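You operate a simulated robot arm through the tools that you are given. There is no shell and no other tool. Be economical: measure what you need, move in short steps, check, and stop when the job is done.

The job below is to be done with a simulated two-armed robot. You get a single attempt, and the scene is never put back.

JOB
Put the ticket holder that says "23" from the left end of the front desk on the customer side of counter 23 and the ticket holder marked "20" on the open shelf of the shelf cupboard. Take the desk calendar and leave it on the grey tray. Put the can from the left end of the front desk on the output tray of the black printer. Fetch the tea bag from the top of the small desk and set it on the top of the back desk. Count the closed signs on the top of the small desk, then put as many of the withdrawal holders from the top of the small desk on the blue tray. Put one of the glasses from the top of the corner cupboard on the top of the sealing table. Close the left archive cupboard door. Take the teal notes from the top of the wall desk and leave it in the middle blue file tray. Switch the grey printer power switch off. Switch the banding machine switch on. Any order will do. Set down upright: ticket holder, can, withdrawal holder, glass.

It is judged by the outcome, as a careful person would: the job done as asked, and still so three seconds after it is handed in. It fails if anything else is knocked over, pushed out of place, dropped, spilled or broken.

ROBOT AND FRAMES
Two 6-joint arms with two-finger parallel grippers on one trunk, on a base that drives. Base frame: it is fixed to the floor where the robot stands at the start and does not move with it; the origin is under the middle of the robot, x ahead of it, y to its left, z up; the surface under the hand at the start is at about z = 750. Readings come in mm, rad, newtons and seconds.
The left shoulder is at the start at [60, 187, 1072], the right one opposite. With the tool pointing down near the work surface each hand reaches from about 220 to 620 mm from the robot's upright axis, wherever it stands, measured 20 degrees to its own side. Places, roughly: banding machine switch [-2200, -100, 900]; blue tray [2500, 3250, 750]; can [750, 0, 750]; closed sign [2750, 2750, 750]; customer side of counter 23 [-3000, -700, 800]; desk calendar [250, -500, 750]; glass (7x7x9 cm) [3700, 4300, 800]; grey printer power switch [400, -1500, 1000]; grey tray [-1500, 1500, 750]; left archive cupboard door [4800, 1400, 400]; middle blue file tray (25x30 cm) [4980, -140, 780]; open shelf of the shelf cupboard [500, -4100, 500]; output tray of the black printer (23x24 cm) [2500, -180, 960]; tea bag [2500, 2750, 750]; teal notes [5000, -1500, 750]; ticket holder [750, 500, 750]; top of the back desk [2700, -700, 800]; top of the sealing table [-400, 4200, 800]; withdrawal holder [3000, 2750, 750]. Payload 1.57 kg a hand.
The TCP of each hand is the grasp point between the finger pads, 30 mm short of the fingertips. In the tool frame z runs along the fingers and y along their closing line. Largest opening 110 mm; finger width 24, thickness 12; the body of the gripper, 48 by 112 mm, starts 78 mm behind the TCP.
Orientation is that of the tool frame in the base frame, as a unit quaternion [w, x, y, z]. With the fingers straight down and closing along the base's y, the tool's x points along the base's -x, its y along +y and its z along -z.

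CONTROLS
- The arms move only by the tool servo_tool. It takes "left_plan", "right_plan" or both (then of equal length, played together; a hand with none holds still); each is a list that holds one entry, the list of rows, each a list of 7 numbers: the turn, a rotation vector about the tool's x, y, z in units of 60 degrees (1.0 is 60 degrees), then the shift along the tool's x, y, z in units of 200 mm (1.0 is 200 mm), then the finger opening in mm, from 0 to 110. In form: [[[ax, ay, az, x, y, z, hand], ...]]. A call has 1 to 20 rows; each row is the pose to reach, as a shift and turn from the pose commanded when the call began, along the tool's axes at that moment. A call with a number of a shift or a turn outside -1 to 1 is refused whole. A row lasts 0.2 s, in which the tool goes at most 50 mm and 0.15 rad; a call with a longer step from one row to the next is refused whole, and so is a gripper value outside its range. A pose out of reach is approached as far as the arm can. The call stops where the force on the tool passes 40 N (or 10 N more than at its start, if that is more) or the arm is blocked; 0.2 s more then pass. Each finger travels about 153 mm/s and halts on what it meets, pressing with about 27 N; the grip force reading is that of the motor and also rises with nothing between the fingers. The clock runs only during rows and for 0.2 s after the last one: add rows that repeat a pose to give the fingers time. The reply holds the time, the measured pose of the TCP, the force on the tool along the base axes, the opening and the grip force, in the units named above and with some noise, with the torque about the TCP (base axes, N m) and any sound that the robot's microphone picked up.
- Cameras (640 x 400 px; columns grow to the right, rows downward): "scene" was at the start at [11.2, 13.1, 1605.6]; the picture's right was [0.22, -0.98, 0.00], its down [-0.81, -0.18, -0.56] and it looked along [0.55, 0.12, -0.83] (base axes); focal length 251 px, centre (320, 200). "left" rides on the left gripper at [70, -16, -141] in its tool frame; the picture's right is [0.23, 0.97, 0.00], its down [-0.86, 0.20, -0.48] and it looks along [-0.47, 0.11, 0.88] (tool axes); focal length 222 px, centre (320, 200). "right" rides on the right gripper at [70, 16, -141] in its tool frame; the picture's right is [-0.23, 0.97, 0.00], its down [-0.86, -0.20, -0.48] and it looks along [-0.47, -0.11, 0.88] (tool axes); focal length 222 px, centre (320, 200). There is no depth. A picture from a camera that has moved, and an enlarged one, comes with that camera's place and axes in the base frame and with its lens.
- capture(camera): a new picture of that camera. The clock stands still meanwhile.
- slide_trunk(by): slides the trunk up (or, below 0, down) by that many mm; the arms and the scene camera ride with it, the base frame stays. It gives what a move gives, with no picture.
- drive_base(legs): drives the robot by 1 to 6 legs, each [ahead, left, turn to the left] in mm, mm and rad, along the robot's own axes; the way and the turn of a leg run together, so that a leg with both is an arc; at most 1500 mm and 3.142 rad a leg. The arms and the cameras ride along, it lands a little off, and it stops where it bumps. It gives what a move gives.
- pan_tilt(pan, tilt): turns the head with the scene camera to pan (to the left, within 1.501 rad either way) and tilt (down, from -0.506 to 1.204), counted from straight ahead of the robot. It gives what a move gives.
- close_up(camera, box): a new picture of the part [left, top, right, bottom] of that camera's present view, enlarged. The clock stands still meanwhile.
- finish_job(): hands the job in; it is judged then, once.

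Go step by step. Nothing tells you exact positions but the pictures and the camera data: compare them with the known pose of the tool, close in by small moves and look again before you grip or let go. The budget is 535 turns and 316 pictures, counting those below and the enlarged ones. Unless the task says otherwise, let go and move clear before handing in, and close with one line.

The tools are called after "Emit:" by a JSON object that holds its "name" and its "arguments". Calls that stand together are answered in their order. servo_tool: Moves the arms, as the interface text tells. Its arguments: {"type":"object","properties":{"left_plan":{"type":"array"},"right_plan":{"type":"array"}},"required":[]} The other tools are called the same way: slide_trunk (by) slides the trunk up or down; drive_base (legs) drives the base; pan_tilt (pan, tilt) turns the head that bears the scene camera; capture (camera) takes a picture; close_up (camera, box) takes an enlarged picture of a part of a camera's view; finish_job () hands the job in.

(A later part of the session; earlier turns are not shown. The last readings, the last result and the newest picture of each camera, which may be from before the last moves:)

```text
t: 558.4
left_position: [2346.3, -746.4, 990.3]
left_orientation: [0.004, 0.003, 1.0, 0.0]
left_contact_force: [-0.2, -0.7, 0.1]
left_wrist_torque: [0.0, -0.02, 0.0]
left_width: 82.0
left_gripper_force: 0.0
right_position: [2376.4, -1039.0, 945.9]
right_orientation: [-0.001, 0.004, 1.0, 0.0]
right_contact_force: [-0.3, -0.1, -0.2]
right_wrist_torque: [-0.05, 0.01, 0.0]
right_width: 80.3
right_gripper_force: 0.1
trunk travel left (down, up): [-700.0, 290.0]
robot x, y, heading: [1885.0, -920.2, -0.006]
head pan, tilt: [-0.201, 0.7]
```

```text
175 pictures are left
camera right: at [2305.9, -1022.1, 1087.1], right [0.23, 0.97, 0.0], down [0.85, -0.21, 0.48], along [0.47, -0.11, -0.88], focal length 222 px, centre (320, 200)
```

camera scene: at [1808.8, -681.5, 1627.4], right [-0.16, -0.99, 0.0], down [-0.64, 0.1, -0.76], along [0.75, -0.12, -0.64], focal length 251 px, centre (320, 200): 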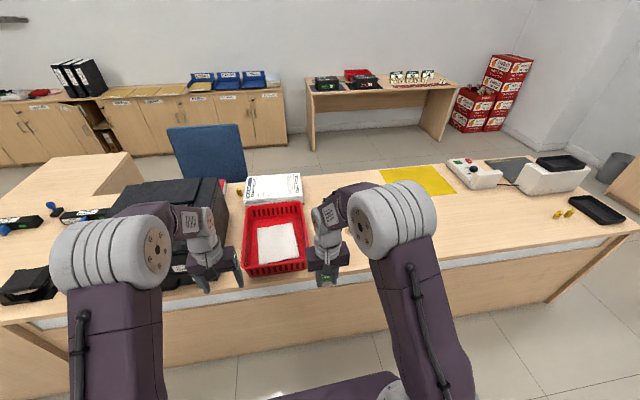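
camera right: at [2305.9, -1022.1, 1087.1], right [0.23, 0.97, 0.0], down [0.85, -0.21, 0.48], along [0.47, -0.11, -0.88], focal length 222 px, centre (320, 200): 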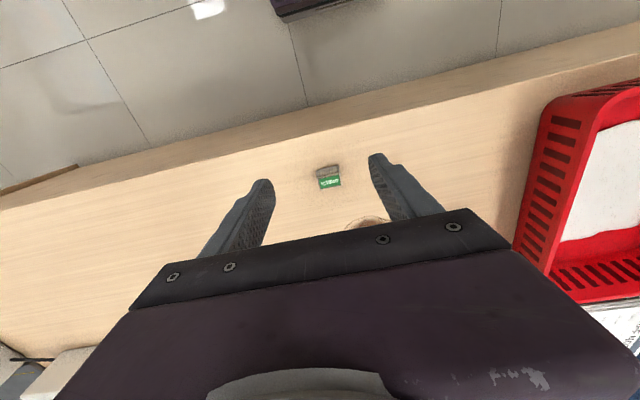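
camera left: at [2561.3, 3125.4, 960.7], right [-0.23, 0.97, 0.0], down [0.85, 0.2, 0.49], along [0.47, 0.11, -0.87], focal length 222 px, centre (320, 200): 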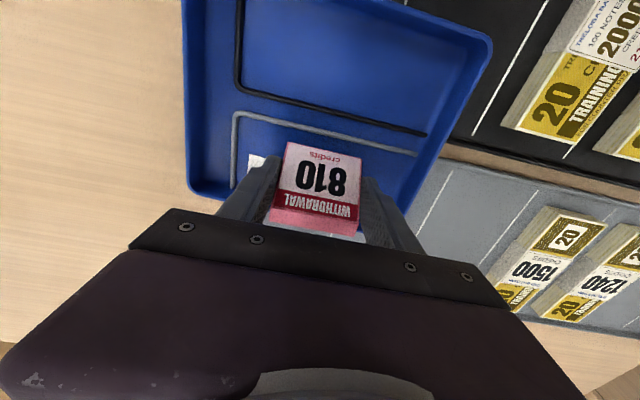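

The tea bag lies on the back desk. Next the teal notes: I drive round the right end of the back desk to the wall desk.

Emit:
{"name": "drive_base", "arguments": {"legs": [[-120, 0, 0], [0, -1500, 0], [0, -450, 0], [1500, 0, 0]]}}

Emit:
{"name": "pan_tilt", "arguments": {"pan": 0.4, "tilt": 0.5}}

Emit:
{"name": "capture", "arguments": {"camera": "scene"}}

```text
t: 576.0
left_position: [3682.1, -2673.2, 990.9]
left_orientation: [0.003, -0.014, 1.0, 0.0]
left_contact_force: [-0.1, -0.2, -1.0]
left_wrist_torque: [0.01, 0.03, 0.01]
left_width: 81.8
left_gripper_force: 0.1
right_position: [3722.8, -2963.8, 945.0]
right_orientation: [-0.001, -0.015, 1.0, 0.0]
right_contact_force: [0.1, -0.7, 0.3]
right_wrist_torque: [0.0, 0.03, 0.02]
right_width: 80.1
right_gripper_force: 0.1
trunk travel left (down, up): [-700.0, 290.0]
robot x, y, heading: [3226.9, -2862.3, 0.028]
head pan, tilt: [-0.201, 0.7]
```

```text
t: 577.0
left_position: [3683.2, -2673.1, 990.7]
left_orientation: [0.004, -0.014, 1.0, 0.0]
left_contact_force: [0.7, -0.7, -0.9]
left_wrist_torque: [0.0, -0.02, 0.0]
left_width: 82.3
left_gripper_force: 0.0
right_position: [3722.9, -2963.3, 944.8]
right_orientation: [-0.001, -0.015, 1.0, 0.001]
right_contact_force: [-0.4, -0.1, -0.1]
right_wrist_torque: [0.01, 0.05, 0.01]
right_width: 79.7
right_gripper_force: 0.1
trunk travel left (down, up): [-700.0, 290.0]
robot x, y, heading: [3227.1, -2861.8, 0.026]
head pan, tilt: [0.4, 0.499]
```

```text
174 pictures are left
camera scene: at [3250.0, -2826.7, 1645.1], right [0.41, -0.91, 0.0], down [-0.44, -0.2, -0.88], along [0.8, 0.36, -0.48], focal length 251 px, centre (320, 200)
```

scene: 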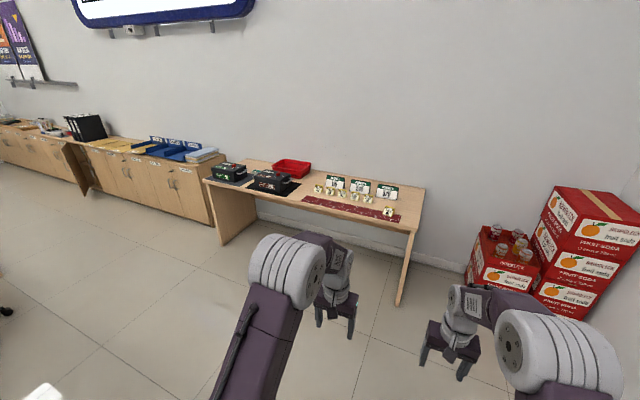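

Emit:
{"name": "close_up", "arguments": {"camera": "scene", "box": [190, 140, 430, 260]}}

Emit:
{"name": "close_up", "arguments": {"camera": "scene", "box": [60, 100, 240, 200]}}

```text
2.67 times, centred on (310, 200) of scene
camera zoom: at [3250.0, -2826.7, 1645.1], right [0.41, -0.91, 0.0], down [-0.44, -0.2, -0.88], along [0.8, 0.36, -0.48], focal length 670 px, centre (347, 200)
```

zoom: 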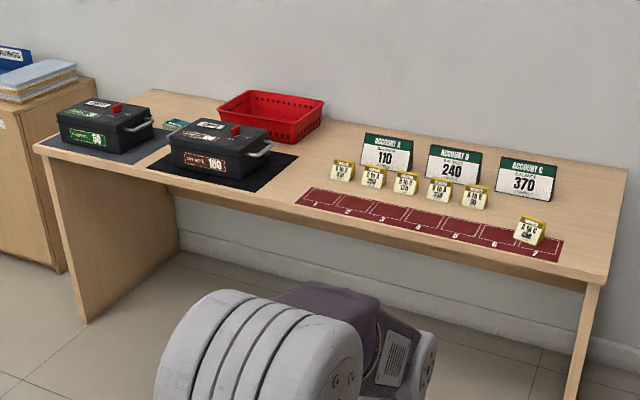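

```text
3.56 times, centred on (150, 150) of scene
camera zoom: at [3250.0, -2826.7, 1645.1], right [0.41, -0.91, 0.0], down [-0.44, -0.2, -0.88], along [0.8, 0.36, -0.48], focal length 893 px, centre (924, 378)
```

zoom: 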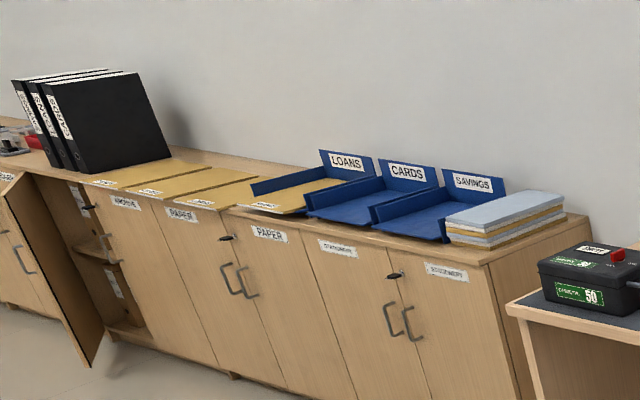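

The teal notes lie behind, between the two cash boxes, near (4978,-1396); the middle blue file tray is "CARDS". I drive up to the wall desk.

Emit:
{"name": "drive_base", "arguments": {"legs": [[700, 1320, -0.026], [440, 0, 0]]}}

Emit:
{"name": "pan_tilt", "arguments": {"pan": 0.3, "tilt": 0.75}}

Emit:
{"name": "capture", "arguments": {"camera": "scene"}}

Emit:
{"name": "capture", "arguments": {"camera": "left"}}

```text
t: 586.7
left_position: [4827.7, -1364.2, 990.3]
left_orientation: [0.004, 0.007, 1.0, 0.0]
left_contact_force: [0.2, -0.3, 1.0]
left_wrist_torque: [0.02, -0.01, -0.01]
left_width: 82.1
left_gripper_force: 0.0
right_position: [4854.9, -1655.4, 945.7]
right_orientation: [-0.001, 0.007, 1.0, 0.0]
right_contact_force: [-0.5, 0.3, 0.1]
right_wrist_torque: [0.02, 0.03, 0.03]
right_width: 80.1
right_gripper_force: 0.1
trunk travel left (down, up): [-700.0, 290.0]
robot x, y, heading: [4363.9, -1530.2, -0.011]
head pan, tilt: [0.4, 0.499]
```

```text
t: 587.5
left_position: [4828.0, -1363.2, 990.5]
left_orientation: [0.003, 0.007, 1.0, -0.001]
left_contact_force: [-0.4, 0.5, 0.6]
left_wrist_torque: [0.02, -0.02, -0.02]
left_width: 82.0
left_gripper_force: 0.0
right_position: [4856.7, -1654.4, 945.1]
right_orientation: [-0.001, 0.008, 1.0, 0.0]
right_contact_force: [0.0, -1.2, -1.0]
right_wrist_torque: [0.02, 0.04, 0.02]
right_width: 79.7
right_gripper_force: 0.1
trunk travel left (down, up): [-700.0, 290.0]
robot x, y, heading: [4361.0, -1534.8, -0.013]
head pan, tilt: [0.3, 0.75]
```

```text
171 pictures are left
camera scene: at [4385.4, -1509.8, 1623.2], right [0.28, -0.96, 0.0], down [-0.65, -0.19, -0.73], along [0.7, 0.21, -0.68], focal length 251 px, centre (320, 200)
```

scene: 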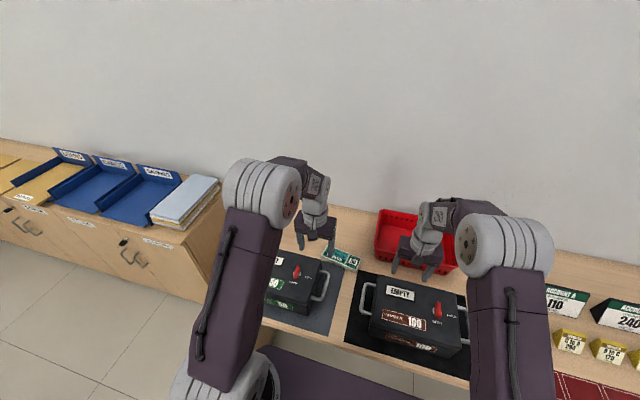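

```text
170 pictures are left
camera left: at [4756.0, -1379.1, 1131.6], right [-0.21, 0.98, 0.0], down [0.85, 0.19, 0.48], along [0.47, 0.1, -0.87], focal length 222 px, centre (320, 200)
```

left: 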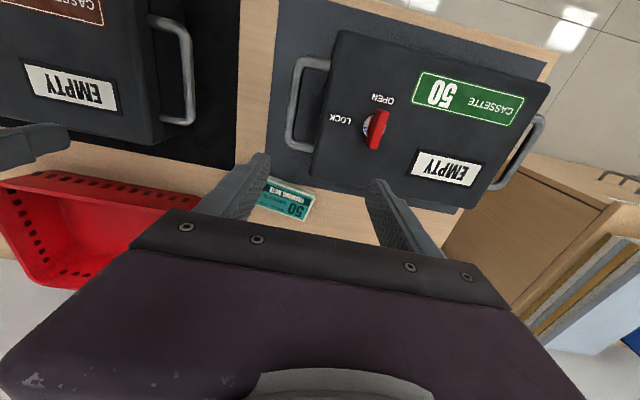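

Emit:
{"name": "servo_tool", "arguments": {"left_plan": [[[0, 0, 0, -0.2, -0.06, 0, 100], [0, 0, 0, -0.4, -0.13, 0, 100], [0, 0, 0, -0.55, -0.19, 0, 100]]]}}

Emit:
{"name": "capture", "arguments": {"camera": "left"}}

```text
t: 588.3
left_position: [4937.7, -1403.2, 990.9]
left_orientation: [0.002, 0.006, 1.0, 0.0]
left_contact_force: [0.1, 0.1, 1.1]
left_wrist_torque: [-0.03, -0.01, 0.02]
left_width: 99.7
left_gripper_force: 0.0
right_position: [4856.0, -1655.0, 943.7]
right_orientation: [-0.001, 0.007, 1.0, 0.0]
right_contact_force: [0.0, 0.7, 0.4]
right_wrist_torque: [0.03, 0.03, 0.01]
right_width: 80.0
right_gripper_force: 0.0
trunk travel left (down, up): [-700.0, 290.0]
robot x, y, heading: [4366.9, -1533.8, -0.012]
head pan, tilt: [0.3, 0.75]
```

```text
169 pictures are left
camera left: at [4865.5, -1419.2, 1131.7], right [-0.21, 0.98, 0.0], down [0.86, 0.19, 0.48], along [0.47, 0.1, -0.88], focal length 222 px, centre (320, 200)
```

left: 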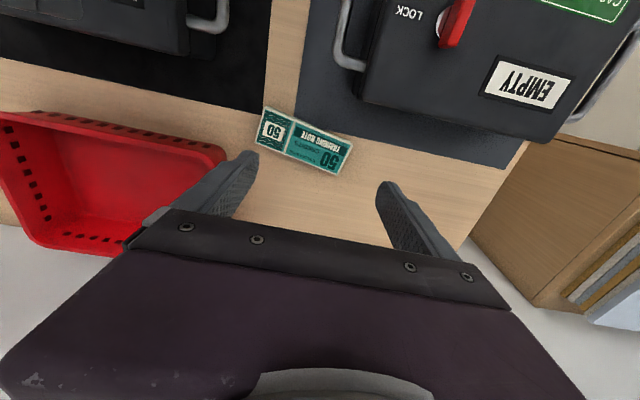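

The bundle is centred at about (4963,-1427), 150 mm long roughly along y. I drive 50 mm closer and turn the left hand to close across its width.

Emit:
{"name": "drive_base", "arguments": {"legs": [[50, 0, 0.012]]}}

Emit:
{"name": "servo_tool", "arguments": {"left_plan": [[[0, 0, -0.12, 0.02, -0.02, 0, 95], [0, 0, -0.24, 0.04, -0.04, 0, 95], [0, 0, -0.36, 0.06, -0.06, 0, 95], [0, 0, -0.48, 0.08, -0.08, 0, 95], [0, 0, -0.6, 0.1, -0.1, 0, 95], [0, 0, -0.675, 0.12, -0.12, 0, 95]]]}}

Emit:
{"name": "servo_tool", "arguments": {"left_plan": [[[0, 0, -0.12, 0, 0, 0, 95], [0, 0, -0.24, 0, 0, 0, 95], [0, 0, -0.36, 0, 0, 0, 95], [0, 0, -0.48, 0, 0, 0, 95], [0, 0, -0.6, 0, 0, 0, 95], [0, 0, -0.675, 0, 0, 0, 95]]]}}

Emit:
{"name": "capture", "arguments": {"camera": "left"}}

```text
t: 589.2
left_position: [4982.6, -1397.2, 993.9]
left_orientation: [0.006, 0.002, 1.0, 0.0]
left_contact_force: [-0.3, 0.8, -0.3]
left_wrist_torque: [0.02, 0.0, 0.0]
left_width: 100.2
left_gripper_force: 0.1
right_position: [4904.0, -1650.3, 946.5]
right_orientation: [0.0, 0.002, 1.0, 0.0]
right_contact_force: [0.2, 0.3, -0.1]
right_wrist_torque: [0.03, -0.02, 0.0]
right_width: 80.0
right_gripper_force: 0.1
trunk travel left (down, up): [-700.0, 290.0]
robot x, y, heading: [4410.9, -1534.2, -0.001]
head pan, tilt: [0.3, 0.75]
```

```text
t: 590.6
left_position: [4960.9, -1421.8, 989.8]
left_orientation: [0.004, -0.345, 0.938, -0.002]
left_contact_force: [-0.1, 0.3, 0.6]
left_wrist_torque: [0.0, 0.01, -0.02]
left_width: 95.1
left_gripper_force: 0.1
right_position: [4906.1, -1650.4, 944.6]
right_orientation: [-0.001, 0.002, 1.0, 0.0]
right_contact_force: [-0.1, -0.3, -1.0]
right_wrist_torque: [-0.01, -0.02, 0.01]
right_width: 79.9
right_gripper_force: 0.0
trunk travel left (down, up): [-700.0, 290.0]
robot x, y, heading: [4411.9, -1530.6, -0.01]
head pan, tilt: [0.3, 0.75]
```

```text
t: 592.0
left_position: [4961.1, -1421.2, 990.9]
left_orientation: [0.003, -0.648, 0.761, -0.003]
left_contact_force: [-0.5, -0.2, -0.2]
left_wrist_torque: [-0.03, 0.01, 0.0]
left_width: 95.0
left_gripper_force: 0.0
right_position: [4908.2, -1649.3, 944.9]
right_orientation: [-0.001, 0.002, 1.0, 0.001]
right_contact_force: [-0.3, -0.2, 0.4]
right_wrist_torque: [0.03, -0.01, 0.01]
right_width: 80.0
right_gripper_force: 0.0
trunk travel left (down, up): [-700.0, 290.0]
robot x, y, heading: [4412.2, -1533.7, -0.005]
head pan, tilt: [0.3, 0.75]
```

```text
168 pictures are left
camera left: at [4963.8, -1493.8, 1132.5], right [-1.0, -0.07, -0.01], down [-0.07, 0.88, 0.48], along [-0.03, 0.48, -0.88], focal length 222 px, centre (320, 200)
```

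left: 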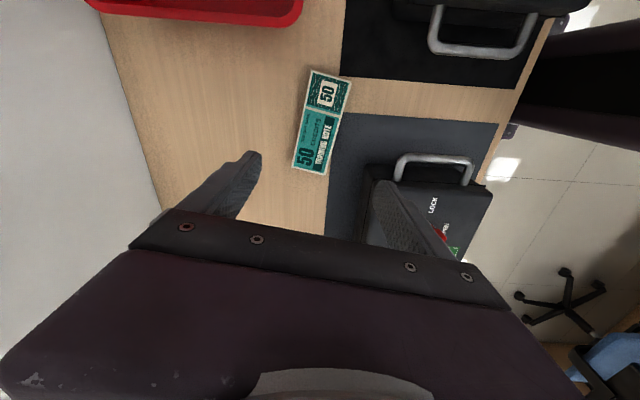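

Aligned. I descend between the boxes and grip the bundle.

Emit:
{"name": "servo_tool", "arguments": {"left_plan": [[[0, 0, 0, 0.02, 0, 0.2, 85], [0, 0, 0, 0.02, 0, 0.4, 85], [0, 0, 0, 0.02, 0, 0.6, 85], [0, 0, 0, 0.02, 0, 0.75, 85]]]}}

Emit:
{"name": "capture", "arguments": {"camera": "left"}}

```text
t: 593.0
left_position: [4961.0, -1424.4, 839.0]
left_orientation: [0.002, -0.648, 0.762, -0.003]
left_contact_force: [0.1, -0.6, -0.2]
left_wrist_torque: [0.01, -0.01, -0.03]
left_width: 84.7
left_gripper_force: 0.0
right_position: [4907.4, -1649.3, 944.3]
right_orientation: [-0.001, 0.002, 1.0, 0.0]
right_contact_force: [0.0, -0.8, 1.0]
right_wrist_torque: [0.01, 0.0, 0.03]
right_width: 80.0
right_gripper_force: 0.1
trunk travel left (down, up): [-700.0, 290.0]
robot x, y, heading: [4414.6, -1533.7, -0.001]
head pan, tilt: [0.3, 0.75]
```

```text
167 pictures are left
camera left: at [4963.6, -1497.3, 981.3], right [-1.0, -0.07, -0.01], down [-0.06, 0.88, 0.48], along [-0.03, 0.48, -0.88], focal length 222 px, centre (320, 200)
```

left: 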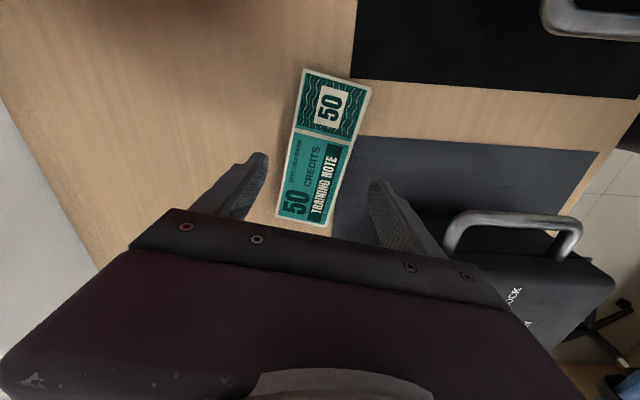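

Emit:
{"name": "servo_tool", "arguments": {"left_plan": [[[0, 0, 0, 0, 0, 0.15, 85], [0, 0, 0, 0, 0, 0.25, 85], [0, 0, 0, 0, 0, 0.285, 85], [0, 0, 0, 0, 0, 0.285, 60], [0, 0, 0, 0, 0, 0.285, 30], [0, 0, 0, 0, 0, 0.285, 30]]]}}

Emit:
{"name": "servo_tool", "arguments": {"left_plan": [[[0, 0, 0, 0, 0, -0.2, 30], [0, 0, 0, 0, 0, -0.4, 30], [0, 0, 0, 0, 0, -0.6, 30], [0, 0, 0, 0, 0, -0.8, 30], [0, 0, 0, 0, 0, -1.0, 30]]]}}

Emit:
{"name": "capture", "arguments": {"camera": "left"}}

```text
t: 594.4
left_position: [4960.4, -1425.0, 782.4]
left_orientation: [0.002, -0.648, 0.762, -0.003]
left_contact_force: [0.3, 0.7, 0.6]
left_wrist_torque: [-0.02, 0.01, -0.08]
left_width: 59.5
left_gripper_force: 27.5
right_position: [4906.4, -1650.5, 944.0]
right_orientation: [-0.001, 0.001, 1.0, 0.0]
right_contact_force: [0.2, -0.1, 0.5]
right_wrist_torque: [-0.02, -0.03, 0.02]
right_width: 80.3
right_gripper_force: 0.1
trunk travel left (down, up): [-700.0, 290.0]
robot x, y, heading: [4415.5, -1534.3, -0.002]
head pan, tilt: [0.3, 0.75]
```

```text
t: 595.6
left_position: [4959.7, -1428.1, 983.6]
left_orientation: [0.002, -0.648, 0.762, -0.003]
left_contact_force: [-0.4, 0.1, -0.9]
left_wrist_torque: [0.02, 0.05, 0.04]
left_width: 59.2
left_gripper_force: 27.3
right_position: [4906.9, -1650.4, 945.4]
right_orientation: [0.0, 0.002, 1.0, 0.0]
right_contact_force: [-0.7, 0.0, -0.2]
right_wrist_torque: [-0.04, 0.0, 0.0]
right_width: 80.0
right_gripper_force: 0.1
trunk travel left (down, up): [-700.0, 290.0]
robot x, y, heading: [4413.0, -1531.2, -0.0]
head pan, tilt: [0.3, 0.75]
```

```text
166 pictures are left
camera left: at [4963.0, -1500.0, 1125.7], right [-1.0, -0.07, -0.01], down [-0.06, 0.88, 0.48], along [-0.03, 0.48, -0.88], focal length 222 px, centre (320, 200)
```

left: 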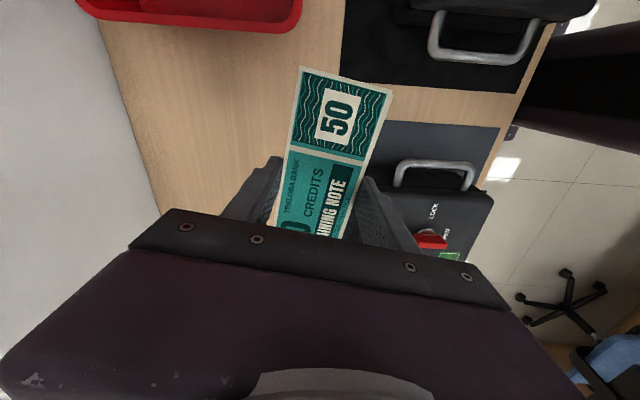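

The notes are held. I back off and move along to the blue file trays.

Emit:
{"name": "drive_base", "arguments": {"legs": [[-300, 0, 0], [0, 1240, 0]]}}

Emit:
{"name": "pan_tilt", "arguments": {"pan": 0.1, "tilt": 0.7}}

Emit:
{"name": "capture", "arguments": {"camera": "scene"}}

```text
t: 603.5
left_position: [4643.5, -202.4, 981.6]
left_orientation: [0.002, -0.654, 0.757, -0.002]
left_contact_force: [0.2, -1.1, -1.6]
left_wrist_torque: [0.01, -0.01, 0.01]
left_width: 59.3
left_gripper_force: 27.4
right_position: [4595.1, -425.2, 946.5]
right_orientation: [-0.002, -0.006, 1.0, 0.0]
right_contact_force: [0.7, -1.1, 0.8]
right_wrist_torque: [0.0, -0.01, -0.03]
right_width: 80.1
right_gripper_force: 0.1
trunk travel left (down, up): [-700.0, 290.0]
robot x, y, heading: [4101.2, -316.4, 0.014]
head pan, tilt: [0.3, 0.75]
```

```text
t: 604.2
left_position: [4645.1, -203.5, 983.5]
left_orientation: [0.001, -0.654, 0.757, -0.002]
left_contact_force: [0.1, 0.3, -0.7]
left_wrist_torque: [0.03, 0.0, 0.02]
left_width: 59.4
left_gripper_force: 26.7
right_position: [4594.9, -426.0, 945.2]
right_orientation: [-0.002, -0.006, 1.0, 0.0]
right_contact_force: [-0.5, -0.5, 0.2]
right_wrist_torque: [0.0, 0.0, -0.01]
right_width: 80.0
right_gripper_force: 0.1
trunk travel left (down, up): [-700.0, 290.0]
robot x, y, heading: [4098.2, -319.7, 0.012]
head pan, tilt: [0.099, 0.7]
```

```text
165 pictures are left
camera scene: at [4125.7, -307.8, 1627.4], right [0.11, -0.99, 0.0], down [-0.64, -0.07, -0.76], along [0.76, 0.08, -0.64], focal length 251 px, centre (320, 200)
```

scene: 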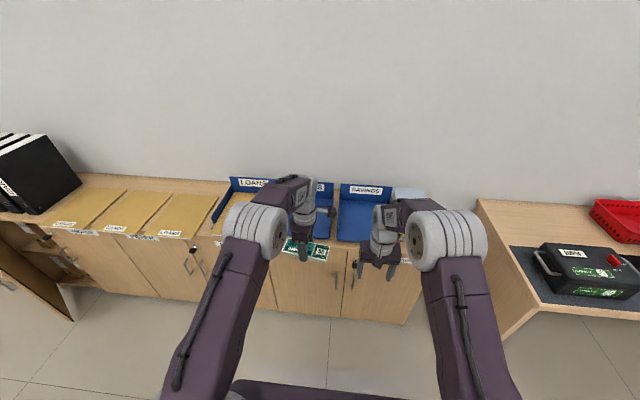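

Emit:
{"name": "drive_base", "arguments": {"legs": [[310, 0, -0.012]]}}

Emit:
{"name": "capture", "arguments": {"camera": "left"}}

Emit:
{"name": "close_up", "arguments": {"camera": "scene", "box": [220, 170, 440, 320]}}

```text
t: 606.2
left_position: [4949.2, -201.0, 983.5]
left_orientation: [0.003, -0.653, 0.758, -0.003]
left_contact_force: [-0.4, 0.1, -0.9]
left_wrist_torque: [-0.01, -0.01, -0.01]
left_width: 59.3
left_gripper_force: 26.7
right_position: [4898.0, -422.8, 945.3]
right_orientation: [-0.001, -0.004, 1.0, 0.0]
right_contact_force: [0.4, -0.5, -0.4]
right_wrist_torque: [-0.01, 0.0, 0.0]
right_width: 80.2
right_gripper_force: 0.0
trunk travel left (down, up): [-700.0, 290.0]
robot x, y, heading: [4401.6, -313.7, 0.01]
head pan, tilt: [0.099, 0.7]
```

```text
164 pictures are left
camera left: at [4952.5, -272.7, 1125.4], right [-1.0, -0.08, -0.01], down [-0.07, 0.88, 0.48], along [-0.03, 0.48, -0.88], focal length 222 px, centre (320, 200)
```

left: 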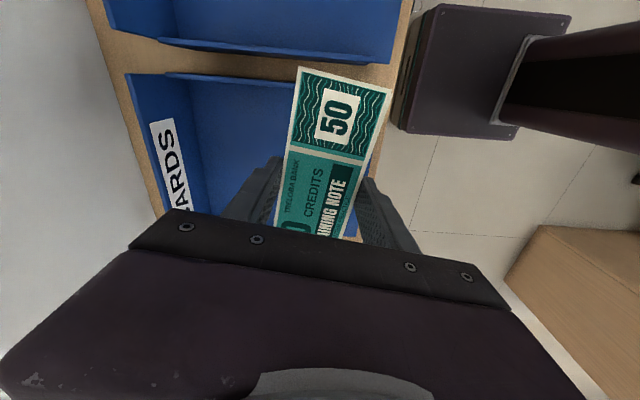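

```text
2.67 times, centred on (330, 245) of scene
camera zoom: at [4428.9, -305.1, 1627.4], right [0.11, -0.99, 0.0], down [-0.64, -0.07, -0.77], along [0.76, 0.08, -0.64], focal length 670 px, centre (293, 80)
```

zoom: 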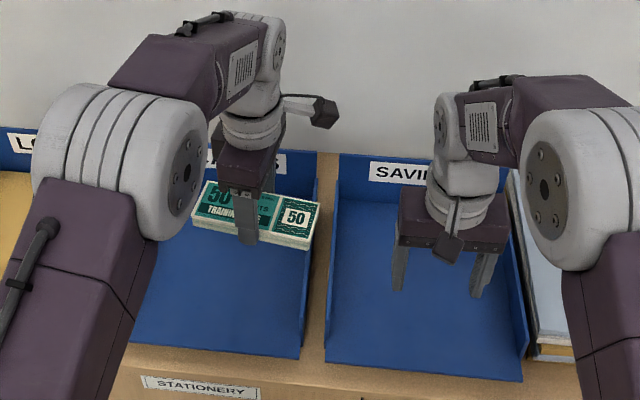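

The CARDS tray spans about x 4862–5130, y −269…−43. I position the notes over its middle and lower.

Emit:
{"name": "servo_tool", "arguments": {"left_plan": [[[0, 0, -0.07, -0.12, -0.06, 0, 30], [0, 0, -0.14, -0.25, -0.12, 0, 30], [0, 0, -0.14, -0.25, -0.12, 0.2, 30], [0, 0, -0.14, -0.25, -0.12, 0.4, 30], [0, 0, -0.14, -0.25, -0.12, 0.6, 30]]]}}

Emit:
{"name": "close_up", "arguments": {"camera": "scene", "box": [220, 170, 440, 320]}}

Emit:
{"name": "capture", "arguments": {"camera": "left"}}

```text
t: 607.5
left_position: [4980.4, -154.0, 861.4]
left_orientation: [0.003, -0.706, 0.708, -0.002]
left_contact_force: [-0.8, 0.6, -1.0]
left_wrist_torque: [0.03, 0.0, -0.03]
left_width: 59.3
left_gripper_force: 27.1
right_position: [4899.9, -423.0, 944.9]
right_orientation: [-0.001, -0.004, 1.0, 0.0]
right_contact_force: [-0.6, 0.1, 0.0]
right_wrist_torque: [0.02, 0.01, 0.03]
right_width: 80.0
right_gripper_force: 0.2
trunk travel left (down, up): [-700.0, 290.0]
robot x, y, heading: [4402.7, -309.1, 0.009]
head pan, tilt: [0.099, 0.7]
```

```text
2.67 times, centred on (330, 245) of scene
camera zoom: at [4431.0, -304.8, 1627.4], right [0.11, -0.99, 0.0], down [-0.64, -0.07, -0.76], along [0.76, 0.08, -0.64], focal length 670 px, centre (293, 80)
```

zoom: 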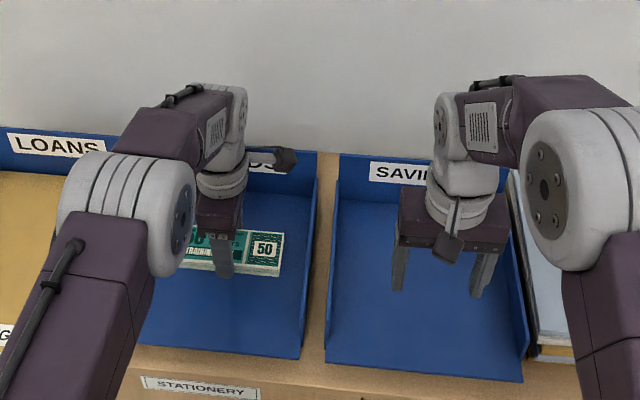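

```text
161 pictures are left
camera left: at [4993.7, -223.2, 1003.3], right [-0.97, -0.23, -0.01], down [-0.2, 0.86, 0.48], along [-0.1, 0.47, -0.88], focal length 222 px, centre (320, 200)
```

left: 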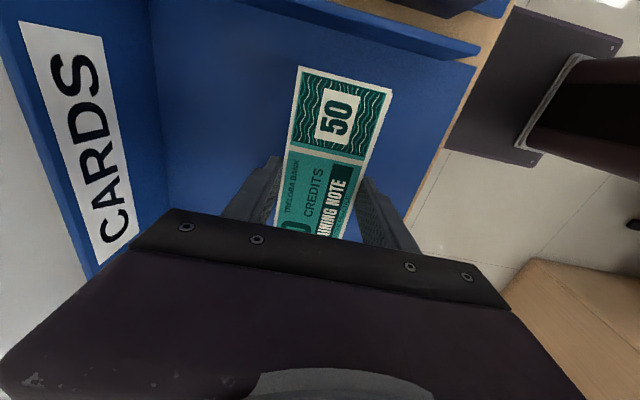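

Emit:
{"name": "servo_tool", "arguments": {"left_plan": [[[0, 0, 0, 0, 0, 0.1, 30], [0, 0, 0, 0, 0, 0.19, 30]]]}}

Emit:
{"name": "servo_tool", "arguments": {"left_plan": [[[0, 0, 0, 0, 0, 0.03, 30]]]}}

Emit:
{"name": "servo_tool", "arguments": {"left_plan": [[[0, 0, 0, 0, 0, 0.03, 30]]]}}

Emit:
{"name": "servo_tool", "arguments": {"left_plan": [[[0, 0, 0, 0, 0, 0.03, 30]]]}}

```text
t: 608.0
left_position: [4981.1, -153.2, 823.5]
left_orientation: [0.002, -0.706, 0.708, -0.003]
left_contact_force: [-0.1, 0.2, -1.8]
left_wrist_torque: [0.0, 0.0, -0.05]
left_width: 59.1
left_gripper_force: 27.4
right_position: [4898.1, -423.9, 944.6]
right_orientation: [-0.001, -0.004, 1.0, 0.0]
right_contact_force: [-0.9, 0.1, -0.9]
right_wrist_torque: [0.01, -0.02, 0.0]
right_width: 80.0
right_gripper_force: 0.0
trunk travel left (down, up): [-700.0, 290.0]
robot x, y, heading: [4403.1, -314.1, 0.009]
head pan, tilt: [0.099, 0.7]
```

```text
t: 608.5
left_position: [4982.3, -153.3, 820.3]
left_orientation: [0.002, -0.707, 0.708, -0.002]
left_contact_force: [-0.2, 0.2, -1.1]
left_wrist_torque: [0.04, 0.01, -0.02]
left_width: 59.4
left_gripper_force: 27.3
right_position: [4899.2, -423.9, 945.0]
right_orientation: [-0.001, -0.004, 1.0, 0.0]
right_contact_force: [0.0, -1.0, -0.7]
right_wrist_torque: [0.01, -0.05, 0.02]
right_width: 80.3
right_gripper_force: 0.1
trunk travel left (down, up): [-700.0, 290.0]
robot x, y, heading: [4403.7, -311.2, 0.011]
head pan, tilt: [0.099, 0.7]
```

```text
t: 608.9
left_position: [4983.5, -155.6, 814.2]
left_orientation: [0.002, -0.706, 0.708, -0.003]
left_contact_force: [-0.1, 0.1, -1.3]
left_wrist_torque: [-0.02, 0.02, 0.01]
left_width: 59.3
left_gripper_force: 26.9
right_position: [4896.6, -423.6, 944.6]
right_orientation: [-0.001, -0.005, 1.0, 0.0]
right_contact_force: [0.1, 0.5, 0.5]
right_wrist_torque: [-0.02, 0.01, 0.02]
right_width: 80.1
right_gripper_force: 0.0
trunk travel left (down, up): [-700.0, 290.0]
robot x, y, heading: [4399.9, -314.7, 0.005]
head pan, tilt: [0.099, 0.7]
```

```text
t: 609.2
left_position: [4981.4, -155.5, 811.0]
left_orientation: [0.005, -0.707, 0.707, -0.004]
left_contact_force: [1.4, 2.1, 12.5]
left_wrist_torque: [0.31, 0.35, -0.07]
left_width: 59.4
left_gripper_force: 27.1
right_position: [4897.2, -422.6, 946.6]
right_orientation: [0.0, -0.005, 1.0, 0.0]
right_contact_force: [0.6, 0.7, 0.0]
right_wrist_torque: [0.03, 0.01, 0.0]
right_width: 79.7
right_gripper_force: 0.1
trunk travel left (down, up): [-700.0, 290.0]
robot x, y, heading: [4405.0, -307.8, 0.008]
head pan, tilt: [0.099, 0.7]
```

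Contact; I release and rise.

Emit:
{"name": "servo_tool", "arguments": {"left_plan": [[[0, 0, 0, 0, 0, -0.005, 50], [0, 0, 0, 0, 0, -0.005, 75], [0, 0, 0, 0, 0, -0.005, 90], [0, 0, 0, 0, 0, -0.15, 90], [0, 0, 0, 0, 0, -0.35, 90], [0, 0, 0, 0, 0, -0.55, 90], [0, 0, 0, 0, 0.15, -0.7, 90], [0, 0, 0, 0, 0.3, -0.85, 90]]]}}

Emit:
{"name": "capture", "arguments": {"camera": "left"}}

```text
t: 611.0
left_position: [4916.6, -155.2, 981.2]
left_orientation: [0.002, -0.707, 0.707, -0.003]
left_contact_force: [-0.4, 0.1, -0.8]
left_wrist_torque: [0.01, -0.03, 0.02]
left_width: 90.0
left_gripper_force: 0.2
right_position: [4897.8, -424.7, 945.9]
right_orientation: [0.0, -0.003, 1.0, 0.0]
right_contact_force: [0.3, 0.3, -0.3]
right_wrist_torque: [0.02, 0.0, -0.02]
right_width: 79.9
right_gripper_force: 0.1
trunk travel left (down, up): [-700.0, 290.0]
robot x, y, heading: [4403.2, -312.4, 0.008]
head pan, tilt: [0.099, 0.7]
```

```text
160 pictures are left
camera left: at [4929.8, -225.1, 1122.4], right [-0.97, -0.23, -0.01], down [-0.2, 0.86, 0.48], along [-0.1, 0.47, -0.88], focal length 222 px, centre (320, 200)
```

left: 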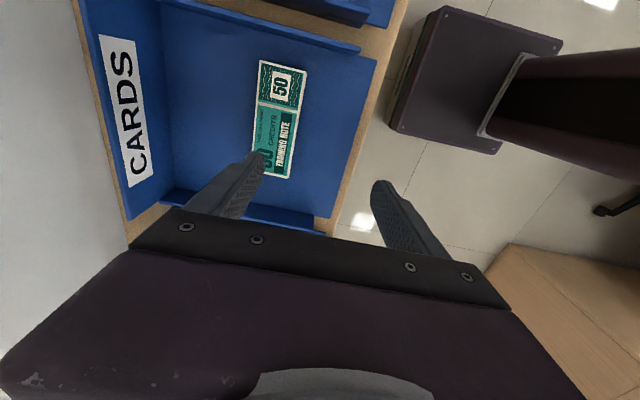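

The notes lie in the CARDS tray. Now I back off, straighten the left wrist and go look at the open archive door.

Emit:
{"name": "drive_base", "arguments": {"legs": [[-450, 0, 0], [0, 1400, 0]]}}

Emit:
{"name": "servo_tool", "arguments": {"left_plan": [[[0, 0, 0.14, 0, 0, 0, 60], [0, 0, 0.28, 0, 0, 0, 30], [0, 0, 0.42, 0, 0, 0, 0], [0, 0, 0.56, 0, 0, 0, 0], [0, 0, 0.7, 0, 0, 0, 0], [0, 0, 0.75, 0, 0, 0, 0]]]}}

Emit:
{"name": "servo_tool", "arguments": {"left_plan": [[[0, 0, 0.14, 0, 0, 0, 0], [0, 0, 0.28, 0, 0, 0, 0], [0, 0, 0.42, 0, 0, 0, 0], [0, 0, 0.56, 0, 0, 0, 0], [0, 0, 0.7, 0, 0, 0, 0], [0, 0, 0.75, 0, 0, 0, 0]]]}}

Emit:
{"name": "pan_tilt", "arguments": {"pan": 0.2, "tilt": 0.7}}

Emit:
{"name": "capture", "arguments": {"camera": "scene"}}

```text
t: 620.2
left_position: [4474.0, 1212.3, 979.1]
left_orientation: [0.003, -0.702, 0.712, -0.003]
left_contact_force: [0.1, 0.2, -0.2]
left_wrist_torque: [0.0, -0.01, -0.03]
left_width: 90.2
left_gripper_force: 0.1
right_position: [4451.8, 943.8, 945.6]
right_orientation: [-0.001, 0.002, 1.0, 0.0]
right_contact_force: [0.0, 0.5, 0.5]
right_wrist_torque: [0.02, -0.01, -0.04]
right_width: 79.9
right_gripper_force: 0.1
trunk travel left (down, up): [-700.0, 290.0]
robot x, y, heading: [3958.0, 1061.0, -0.005]
head pan, tilt: [0.099, 0.7]
```

```text
t: 621.6
left_position: [4473.8, 1212.9, 978.6]
left_orientation: [0.004, -0.375, 0.927, -0.002]
left_contact_force: [0.0, -1.1, 0.0]
left_wrist_torque: [-0.02, -0.01, 0.0]
left_width: 0.0
left_gripper_force: 21.7
right_position: [4450.9, 944.2, 945.6]
right_orientation: [0.0, 0.002, 1.0, 0.0]
right_contact_force: [0.8, 0.1, -0.1]
right_wrist_torque: [-0.04, -0.02, 0.01]
right_width: 80.0
right_gripper_force: 0.0
trunk travel left (down, up): [-700.0, 290.0]
robot x, y, heading: [3956.9, 1060.6, -0.005]
head pan, tilt: [0.099, 0.7]
```

```text
t: 623.0
left_position: [4474.0, 1212.4, 980.0]
left_orientation: [0.003, 0.009, 1.0, 0.0]
left_contact_force: [-0.6, 0.3, 0.4]
left_wrist_torque: [-0.01, 0.01, -0.01]
left_width: 0.1
left_gripper_force: 20.9
right_position: [4451.9, 944.3, 945.2]
right_orientation: [-0.001, 0.002, 1.0, 0.0]
right_contact_force: [0.2, -0.6, -1.0]
right_wrist_torque: [0.0, 0.06, 0.01]
right_width: 80.0
right_gripper_force: 0.1
trunk travel left (down, up): [-700.0, 290.0]
robot x, y, heading: [3952.8, 1061.7, -0.006]
head pan, tilt: [0.099, 0.7]
```

```text
t: 623.7
left_position: [4474.3, 1212.2, 979.4]
left_orientation: [0.003, 0.008, 1.0, -0.001]
left_contact_force: [0.0, 1.3, 0.2]
left_wrist_torque: [0.04, 0.01, -0.01]
left_width: 0.1
left_gripper_force: 21.5
right_position: [4451.9, 943.9, 945.2]
right_orientation: [-0.001, 0.002, 1.0, -0.001]
right_contact_force: [0.4, 1.3, -0.4]
right_wrist_torque: [0.0, -0.01, -0.01]
right_width: 79.9
right_gripper_force: 0.0
trunk travel left (down, up): [-700.0, 290.0]
robot x, y, heading: [3957.9, 1062.0, -0.008]
head pan, tilt: [0.201, 0.7]
```

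```text
159 pictures are left
camera scene: at [3982.9, 1076.9, 1627.4], right [0.19, -0.98, 0.0], down [-0.63, -0.13, -0.76], along [0.75, 0.15, -0.64], focal length 251 px, centre (320, 200)
```

scene: 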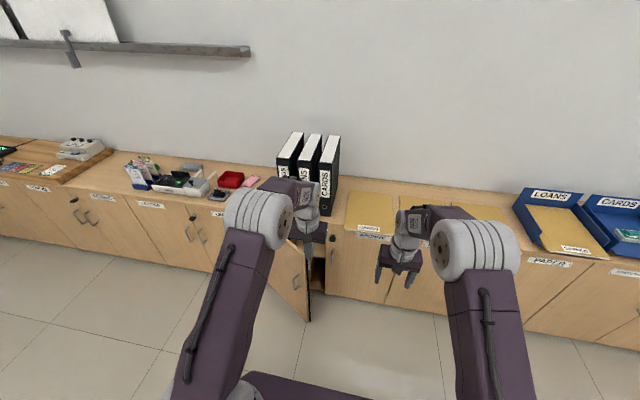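

Emit:
{"name": "capture", "arguments": {"camera": "left"}}

Emit:
{"name": "close_up", "arguments": {"camera": "scene", "box": [200, 180, 400, 330]}}

```text
158 pictures are left
camera left: at [4402.1, 1197.1, 1120.7], right [-0.21, 0.98, 0.0], down [0.85, 0.19, 0.48], along [0.47, 0.1, -0.87], focal length 222 px, centre (320, 200)
```

left: 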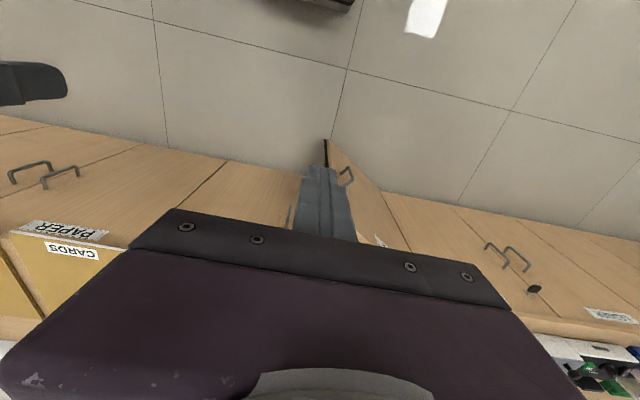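

```text
2.67 times, centred on (300, 255) of scene
camera zoom: at [3982.9, 1076.9, 1627.4], right [0.19, -0.98, 0.0], down [-0.63, -0.13, -0.76], along [0.75, 0.15, -0.64], focal length 670 px, centre (373, 53)
```

zoom: 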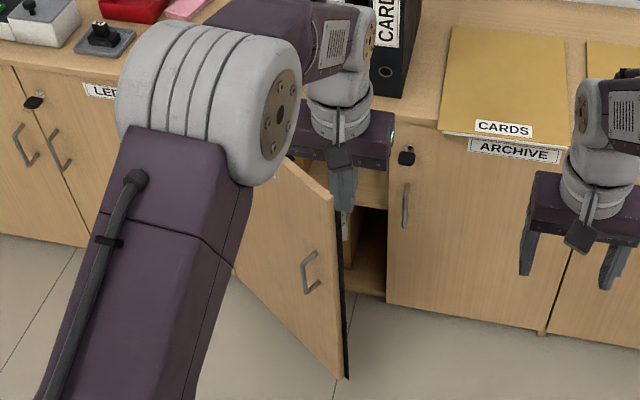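

The door is hinged at about (4850,1520), its free edge at about (4657,1271), open roughly 38°. I pitch the left hand forward to push it with closed fingertips.

Emit:
{"name": "servo_tool", "arguments": {"left_plan": [[[0, -0.1, 0, -0.06, 0, 0, 0], [0, -0.2, 0, -0.12, 0, 0, 0], [0, -0.3, 0, -0.18, 0, 0, 0], [0, -0.4, 0, -0.24, 0, 0, 0], [0, -0.5, 0, -0.3, 0, 0, 0], [0, -0.6, 0, -0.36, 0, 0, 0]]]}}

Emit:
{"name": "servo_tool", "arguments": {"left_plan": [[[0, -0.1, 0, -0.06, 0, 0.04, 0], [0, -0.2, 0, -0.12, 0, 0.08, 0], [0, -0.3, 0, -0.18, 0, 0.12, 0], [0, -0.4, 0, -0.24, 0, 0.16, 0], [0, -0.5, 0, -0.3, 0, 0.2, 0], [0, -0.567, 0, -0.324, 0, 0.235, 0]]]}}

```text
t: 625.1
left_position: [4541.3, 1212.8, 980.3]
left_orientation: [0.292, 0.006, 0.956, 0.001]
left_contact_force: [-0.1, 0.7, 1.3]
left_wrist_torque: [-0.02, 0.0, -0.01]
left_width: 0.2
left_gripper_force: 21.7
left hand out of reach, approached as far as the arm can: row 6
right_position: [4452.3, 944.6, 943.9]
right_orientation: [-0.001, 0.002, 1.0, 0.0]
right_contact_force: [0.1, -0.4, 0.1]
right_wrist_torque: [0.01, -0.02, -0.03]
right_width: 80.0
right_gripper_force: 0.1
trunk travel left (down, up): [-700.0, 290.0]
robot x, y, heading: [3959.2, 1064.6, -0.009]
head pan, tilt: [0.201, 0.7]
```

```text
t: 626.5
left_position: [4621.4, 1212.1, 980.7]
left_orientation: [0.577, 0.006, 0.817, -0.005]
left_contact_force: [0.5, 0.0, 0.6]
left_wrist_torque: [-0.02, 0.02, -0.01]
left_width: 0.0
left_gripper_force: 21.7
left hand out of reach, approached as far as the arm can: row 1
right_position: [4450.9, 943.2, 943.9]
right_orientation: [-0.001, 0.002, 1.0, 0.0]
right_contact_force: [-0.1, -0.2, 0.5]
right_wrist_torque: [0.0, 0.0, 0.01]
right_width: 80.1
right_gripper_force: 0.1
trunk travel left (down, up): [-700.0, 290.0]
robot x, y, heading: [3955.9, 1061.9, -0.003]
head pan, tilt: [0.201, 0.7]
```

Emit:
{"name": "drive_base", "arguments": {"legs": [[-120, 78, 0]]}}

Emit:
{"name": "slide_trunk", "arguments": {"by": -400}}

Emit:
{"name": "pan_tilt", "arguments": {"pan": 0.3, "tilt": 0.5}}

Emit:
{"name": "capture", "arguments": {"camera": "scene"}}

Emit:
{"name": "capture", "arguments": {"camera": "left"}}

```text
t: 627.9
left_position: [4499.9, 1284.6, 982.1]
left_orientation: [0.577, 0.007, 0.817, -0.005]
left_contact_force: [0.7, -1.3, 0.0]
left_wrist_torque: [-0.01, 0.01, 0.0]
left_width: 0.0
left_gripper_force: 21.4
right_position: [4329.3, 1018.3, 944.8]
right_orientation: [-0.001, 0.003, 1.0, 0.002]
right_contact_force: [0.6, -0.2, 0.1]
right_wrist_torque: [0.01, -0.02, -0.03]
right_width: 80.1
right_gripper_force: 0.0
trunk travel left (down, up): [-700.0, 290.0]
robot x, y, heading: [3834.3, 1136.7, -0.012]
head pan, tilt: [0.201, 0.7]
```

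```text
t: 631.7
left_position: [4500.6, 1285.5, 581.5]
left_orientation: [0.577, 0.008, 0.817, -0.006]
left_contact_force: [1.3, 0.5, 0.2]
left_wrist_torque: [-0.01, 0.0, -0.01]
left_width: 0.2
left_gripper_force: 21.4
right_position: [4328.3, 1018.0, 544.7]
right_orientation: [-0.001, 0.003, 1.0, 0.0]
right_contact_force: [0.3, -0.7, 0.9]
right_wrist_torque: [0.01, -0.01, 0.03]
right_width: 79.9
right_gripper_force: 0.1
trunk travel left (down, up): [-300.0, 690.0]
robot x, y, heading: [3838.3, 1139.9, -0.01]
head pan, tilt: [0.201, 0.7]
```

```text
t: 632.4
left_position: [4500.9, 1285.0, 581.6]
left_orientation: [0.576, 0.007, 0.817, -0.005]
left_contact_force: [0.1, 0.4, -0.1]
left_wrist_torque: [-0.02, -0.02, 0.02]
left_width: 0.1
left_gripper_force: 21.6
right_position: [4328.7, 1018.8, 545.8]
right_orientation: [-0.001, 0.003, 1.0, 0.0]
right_contact_force: [-0.5, -0.5, 0.6]
right_wrist_torque: [0.0, 0.0, 0.01]
right_width: 80.0
right_gripper_force: 0.0
trunk travel left (down, up): [-300.0, 690.0]
robot x, y, heading: [3836.1, 1139.5, -0.007]
head pan, tilt: [0.3, 0.499]
```

```text
156 pictures are left
camera scene: at [3864.3, 1163.0, 1245.1], right [0.29, -0.96, 0.0], down [-0.46, -0.14, -0.88], along [0.84, 0.25, -0.48], focal length 251 px, centre (320, 200)
```

scene: 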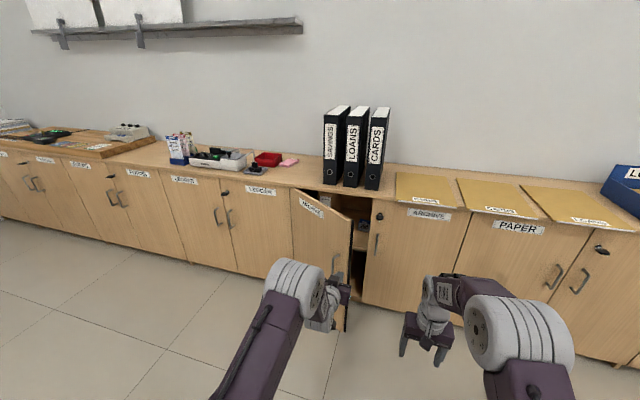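

```text
155 pictures are left
camera left: at [4342.1, 1271.6, 563.5], right [-0.06, 0.97, -0.21], down [-0.16, 0.2, 0.97], along [0.99, 0.09, 0.15], focal length 222 px, centre (320, 200)
```

left: 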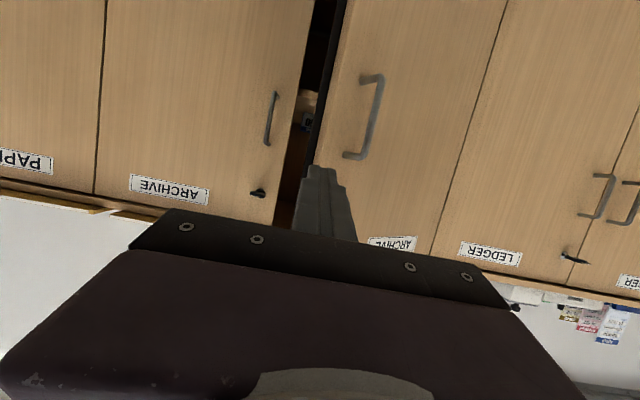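

The fingertips are right at the door's free edge line; I shift 32 mm to +y and push by driving forward in stages.

Emit:
{"name": "drive_base", "arguments": {"legs": [[0, 32, 0.008], [150, 0, 0]]}}

Emit:
{"name": "drive_base", "arguments": {"legs": [[80, 0, 0]]}}

Emit:
{"name": "capture", "arguments": {"camera": "scene"}}

Emit:
{"name": "capture", "arguments": {"camera": "left"}}

```text
t: 634.2
left_position: [4651.7, 1324.0, 582.1]
left_orientation: [0.577, 0.003, 0.817, -0.002]
left_contact_force: [-0.4, 0.0, -0.6]
left_wrist_torque: [0.03, -0.05, -0.03]
left_width: 0.1
left_gripper_force: 21.0
right_position: [4481.2, 1055.9, 544.5]
right_orientation: [-0.001, 0.0, 1.0, 0.001]
right_contact_force: [0.9, -0.7, -0.8]
right_wrist_torque: [-0.06, 0.01, -0.05]
right_width: 80.1
right_gripper_force: 0.0
trunk travel left (down, up): [-300.0, 690.0]
robot x, y, heading: [3990.7, 1170.7, 0.001]
head pan, tilt: [0.3, 0.499]
```

```text
t: 635.3
left_position: [4731.6, 1325.0, 580.7]
left_orientation: [0.576, 0.003, 0.817, -0.003]
left_contact_force: [0.4, 0.1, 0.7]
left_wrist_torque: [0.02, -0.04, 0.0]
left_width: 0.0
left_gripper_force: 21.8
right_position: [4564.0, 1056.1, 544.3]
right_orientation: [-0.001, -0.002, 1.0, 0.0]
right_contact_force: [-0.6, -0.4, -0.6]
right_wrist_torque: [0.03, 0.03, 0.04]
right_width: 80.3
right_gripper_force: 0.1
trunk travel left (down, up): [-300.0, 690.0]
robot x, y, heading: [4070.5, 1171.5, 0.008]
head pan, tilt: [0.3, 0.499]
```

```text
154 pictures are left
camera scene: at [4098.3, 1195.9, 1245.0], right [0.3, -0.95, 0.0], down [-0.46, -0.14, -0.88], along [0.84, 0.26, -0.48], focal length 251 px, centre (320, 200)
```

scene: 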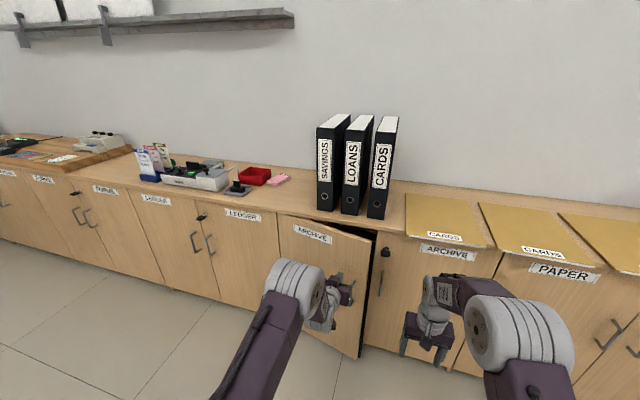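

```text
153 pictures are left
camera left: at [4574.2, 1309.5, 562.9], right [-0.07, 0.97, -0.21], down [-0.16, 0.2, 0.97], along [0.98, 0.1, 0.14], focal length 222 px, centre (320, 200)
```

left: 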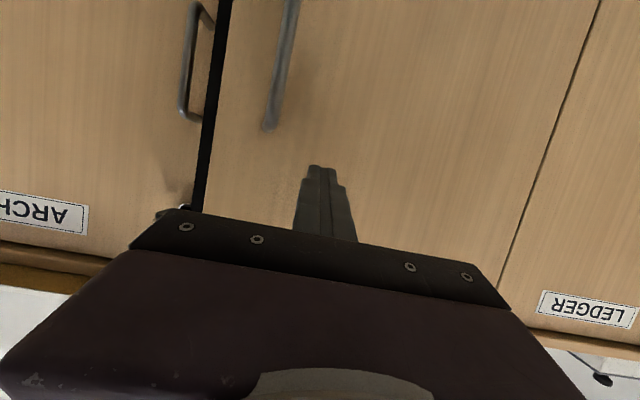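

The door is swinging shut. I continue pushing in small steps.

Emit:
{"name": "drive_base", "arguments": {"legs": [[45, 0, 0]]}}

Emit:
{"name": "servo_tool", "arguments": {"left_plan": [[[0, 0, 0, -0.03, 0, 0.08, 0], [0, 0, 0, -0.06, 0, 0.16, 0]]]}}

Emit:
{"name": "capture", "arguments": {"camera": "left"}}

```text
t: 636.2
left_position: [4778.5, 1324.3, 580.9]
left_orientation: [0.577, 0.004, 0.817, -0.003]
left_contact_force: [0.0, 0.4, -0.1]
left_wrist_torque: [-0.01, -0.02, 0.04]
left_width: 0.0
left_gripper_force: 21.4
right_position: [4607.6, 1055.8, 542.9]
right_orientation: [-0.001, -0.001, 1.0, 0.001]
right_contact_force: [0.0, 0.0, -0.3]
right_wrist_torque: [-0.01, 0.02, -0.01]
right_width: 80.1
right_gripper_force: 0.1
trunk travel left (down, up): [-300.0, 690.0]
robot x, y, heading: [4116.5, 1173.3, 0.002]
head pan, tilt: [0.3, 0.499]
```

```text
t: 636.8
left_position: [4810.5, 1323.2, 581.5]
left_orientation: [0.576, 0.003, 0.817, -0.003]
left_contact_force: [-0.1, 0.1, -0.3]
left_wrist_torque: [-0.03, -0.01, -0.01]
left_width: 0.0
left_gripper_force: 21.3
right_position: [4608.7, 1056.0, 543.5]
right_orientation: [0.0, -0.001, 1.0, 0.0]
right_contact_force: [0.7, 0.1, -1.2]
right_wrist_torque: [0.02, -0.01, 0.03]
right_width: 80.0
right_gripper_force: 0.0
trunk travel left (down, up): [-300.0, 690.0]
robot x, y, heading: [4113.6, 1174.5, 0.0]
head pan, tilt: [0.3, 0.499]
```

```text
152 pictures are left
camera left: at [4653.1, 1308.5, 564.1], right [-0.07, 0.97, -0.21], down [-0.16, 0.2, 0.97], along [0.98, 0.1, 0.14], focal length 222 px, centre (320, 200)
```

left: 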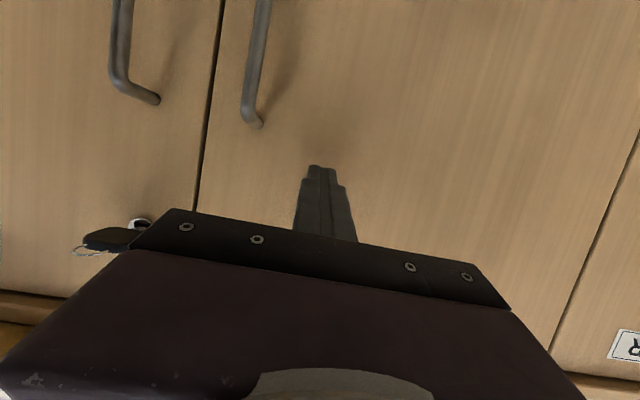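

Emit:
{"name": "servo_tool", "arguments": {"left_plan": [[[0, 0, 0, -0.017, 0, 0.047, 0], [0, 0, 0, -0.034, 0, 0.094, 0], [0, 0, 0, -0.034, 0, 0.094, 0]]]}}

Emit:
{"name": "servo_tool", "arguments": {"left_plan": [[[0, 0, 0, -0.017, 0, 0.047, 0], [0, 0, 0, -0.034, 0, 0.094, 0]]]}}

Emit:
{"name": "capture", "arguments": {"camera": "scene"}}

```text
t: 637.4
left_position: [4820.5, 1323.7, 581.7]
left_orientation: [0.574, 0.003, 0.819, -0.003]
left_contact_force: [-30.0, -0.8, 14.5]
left_wrist_torque: [-0.12, -0.44, 0.02]
left_width: 0.0
left_gripper_force: 21.3
right_position: [4604.2, 1056.4, 546.9]
right_orientation: [0.002, -0.002, 1.0, 0.0]
right_contact_force: [-0.3, -0.1, 0.5]
right_wrist_torque: [0.01, 0.01, 0.02]
right_width: 80.2
right_gripper_force: 0.1
trunk travel left (down, up): [-300.0, 690.0]
robot x, y, heading: [4110.8, 1169.9, -0.001]
head pan, tilt: [0.3, 0.499]
stopped in row 2 (left hand): the force on the tool passed its limit at 52 N (the readings are from after the stop); the commanded pose is now the measured one
```

```text
t: 637.6
left_position: [4821.2, 1322.6, 582.2]
left_orientation: [0.574, 0.003, 0.819, -0.003]
left_contact_force: [-28.7, -0.4, 14.0]
left_wrist_torque: [0.05, -0.49, -0.01]
left_width: 0.0
left_gripper_force: 21.6
right_position: [4604.4, 1056.0, 547.0]
right_orientation: [0.002, -0.003, 1.0, 0.0]
right_contact_force: [0.0, 0.1, -0.2]
right_wrist_torque: [-0.01, 0.02, -0.02]
right_width: 80.0
right_gripper_force: 0.0
trunk travel left (down, up): [-300.0, 690.0]
robot x, y, heading: [4113.1, 1169.2, -0.0]
head pan, tilt: [0.3, 0.499]
stopped in row 1 (left hand): the force on the tool passed its limit at 52 N (the readings are from after the stop); the commanded pose is now the measured one
```

```text
151 pictures are left
camera scene: at [4135.4, 1195.4, 1245.4], right [0.3, -0.95, 0.0], down [-0.45, -0.14, -0.88], along [0.84, 0.26, -0.47], focal length 251 px, centre (320, 200)
```

scene: 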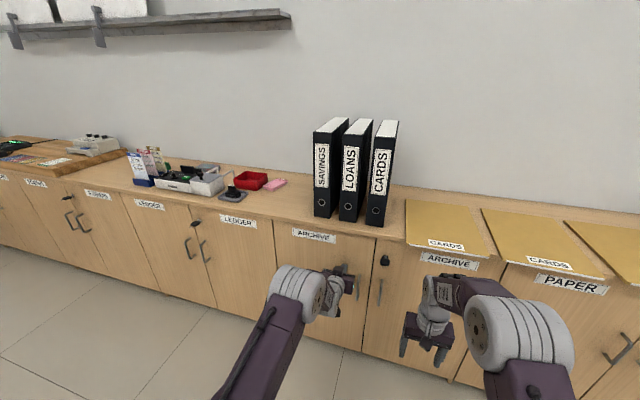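

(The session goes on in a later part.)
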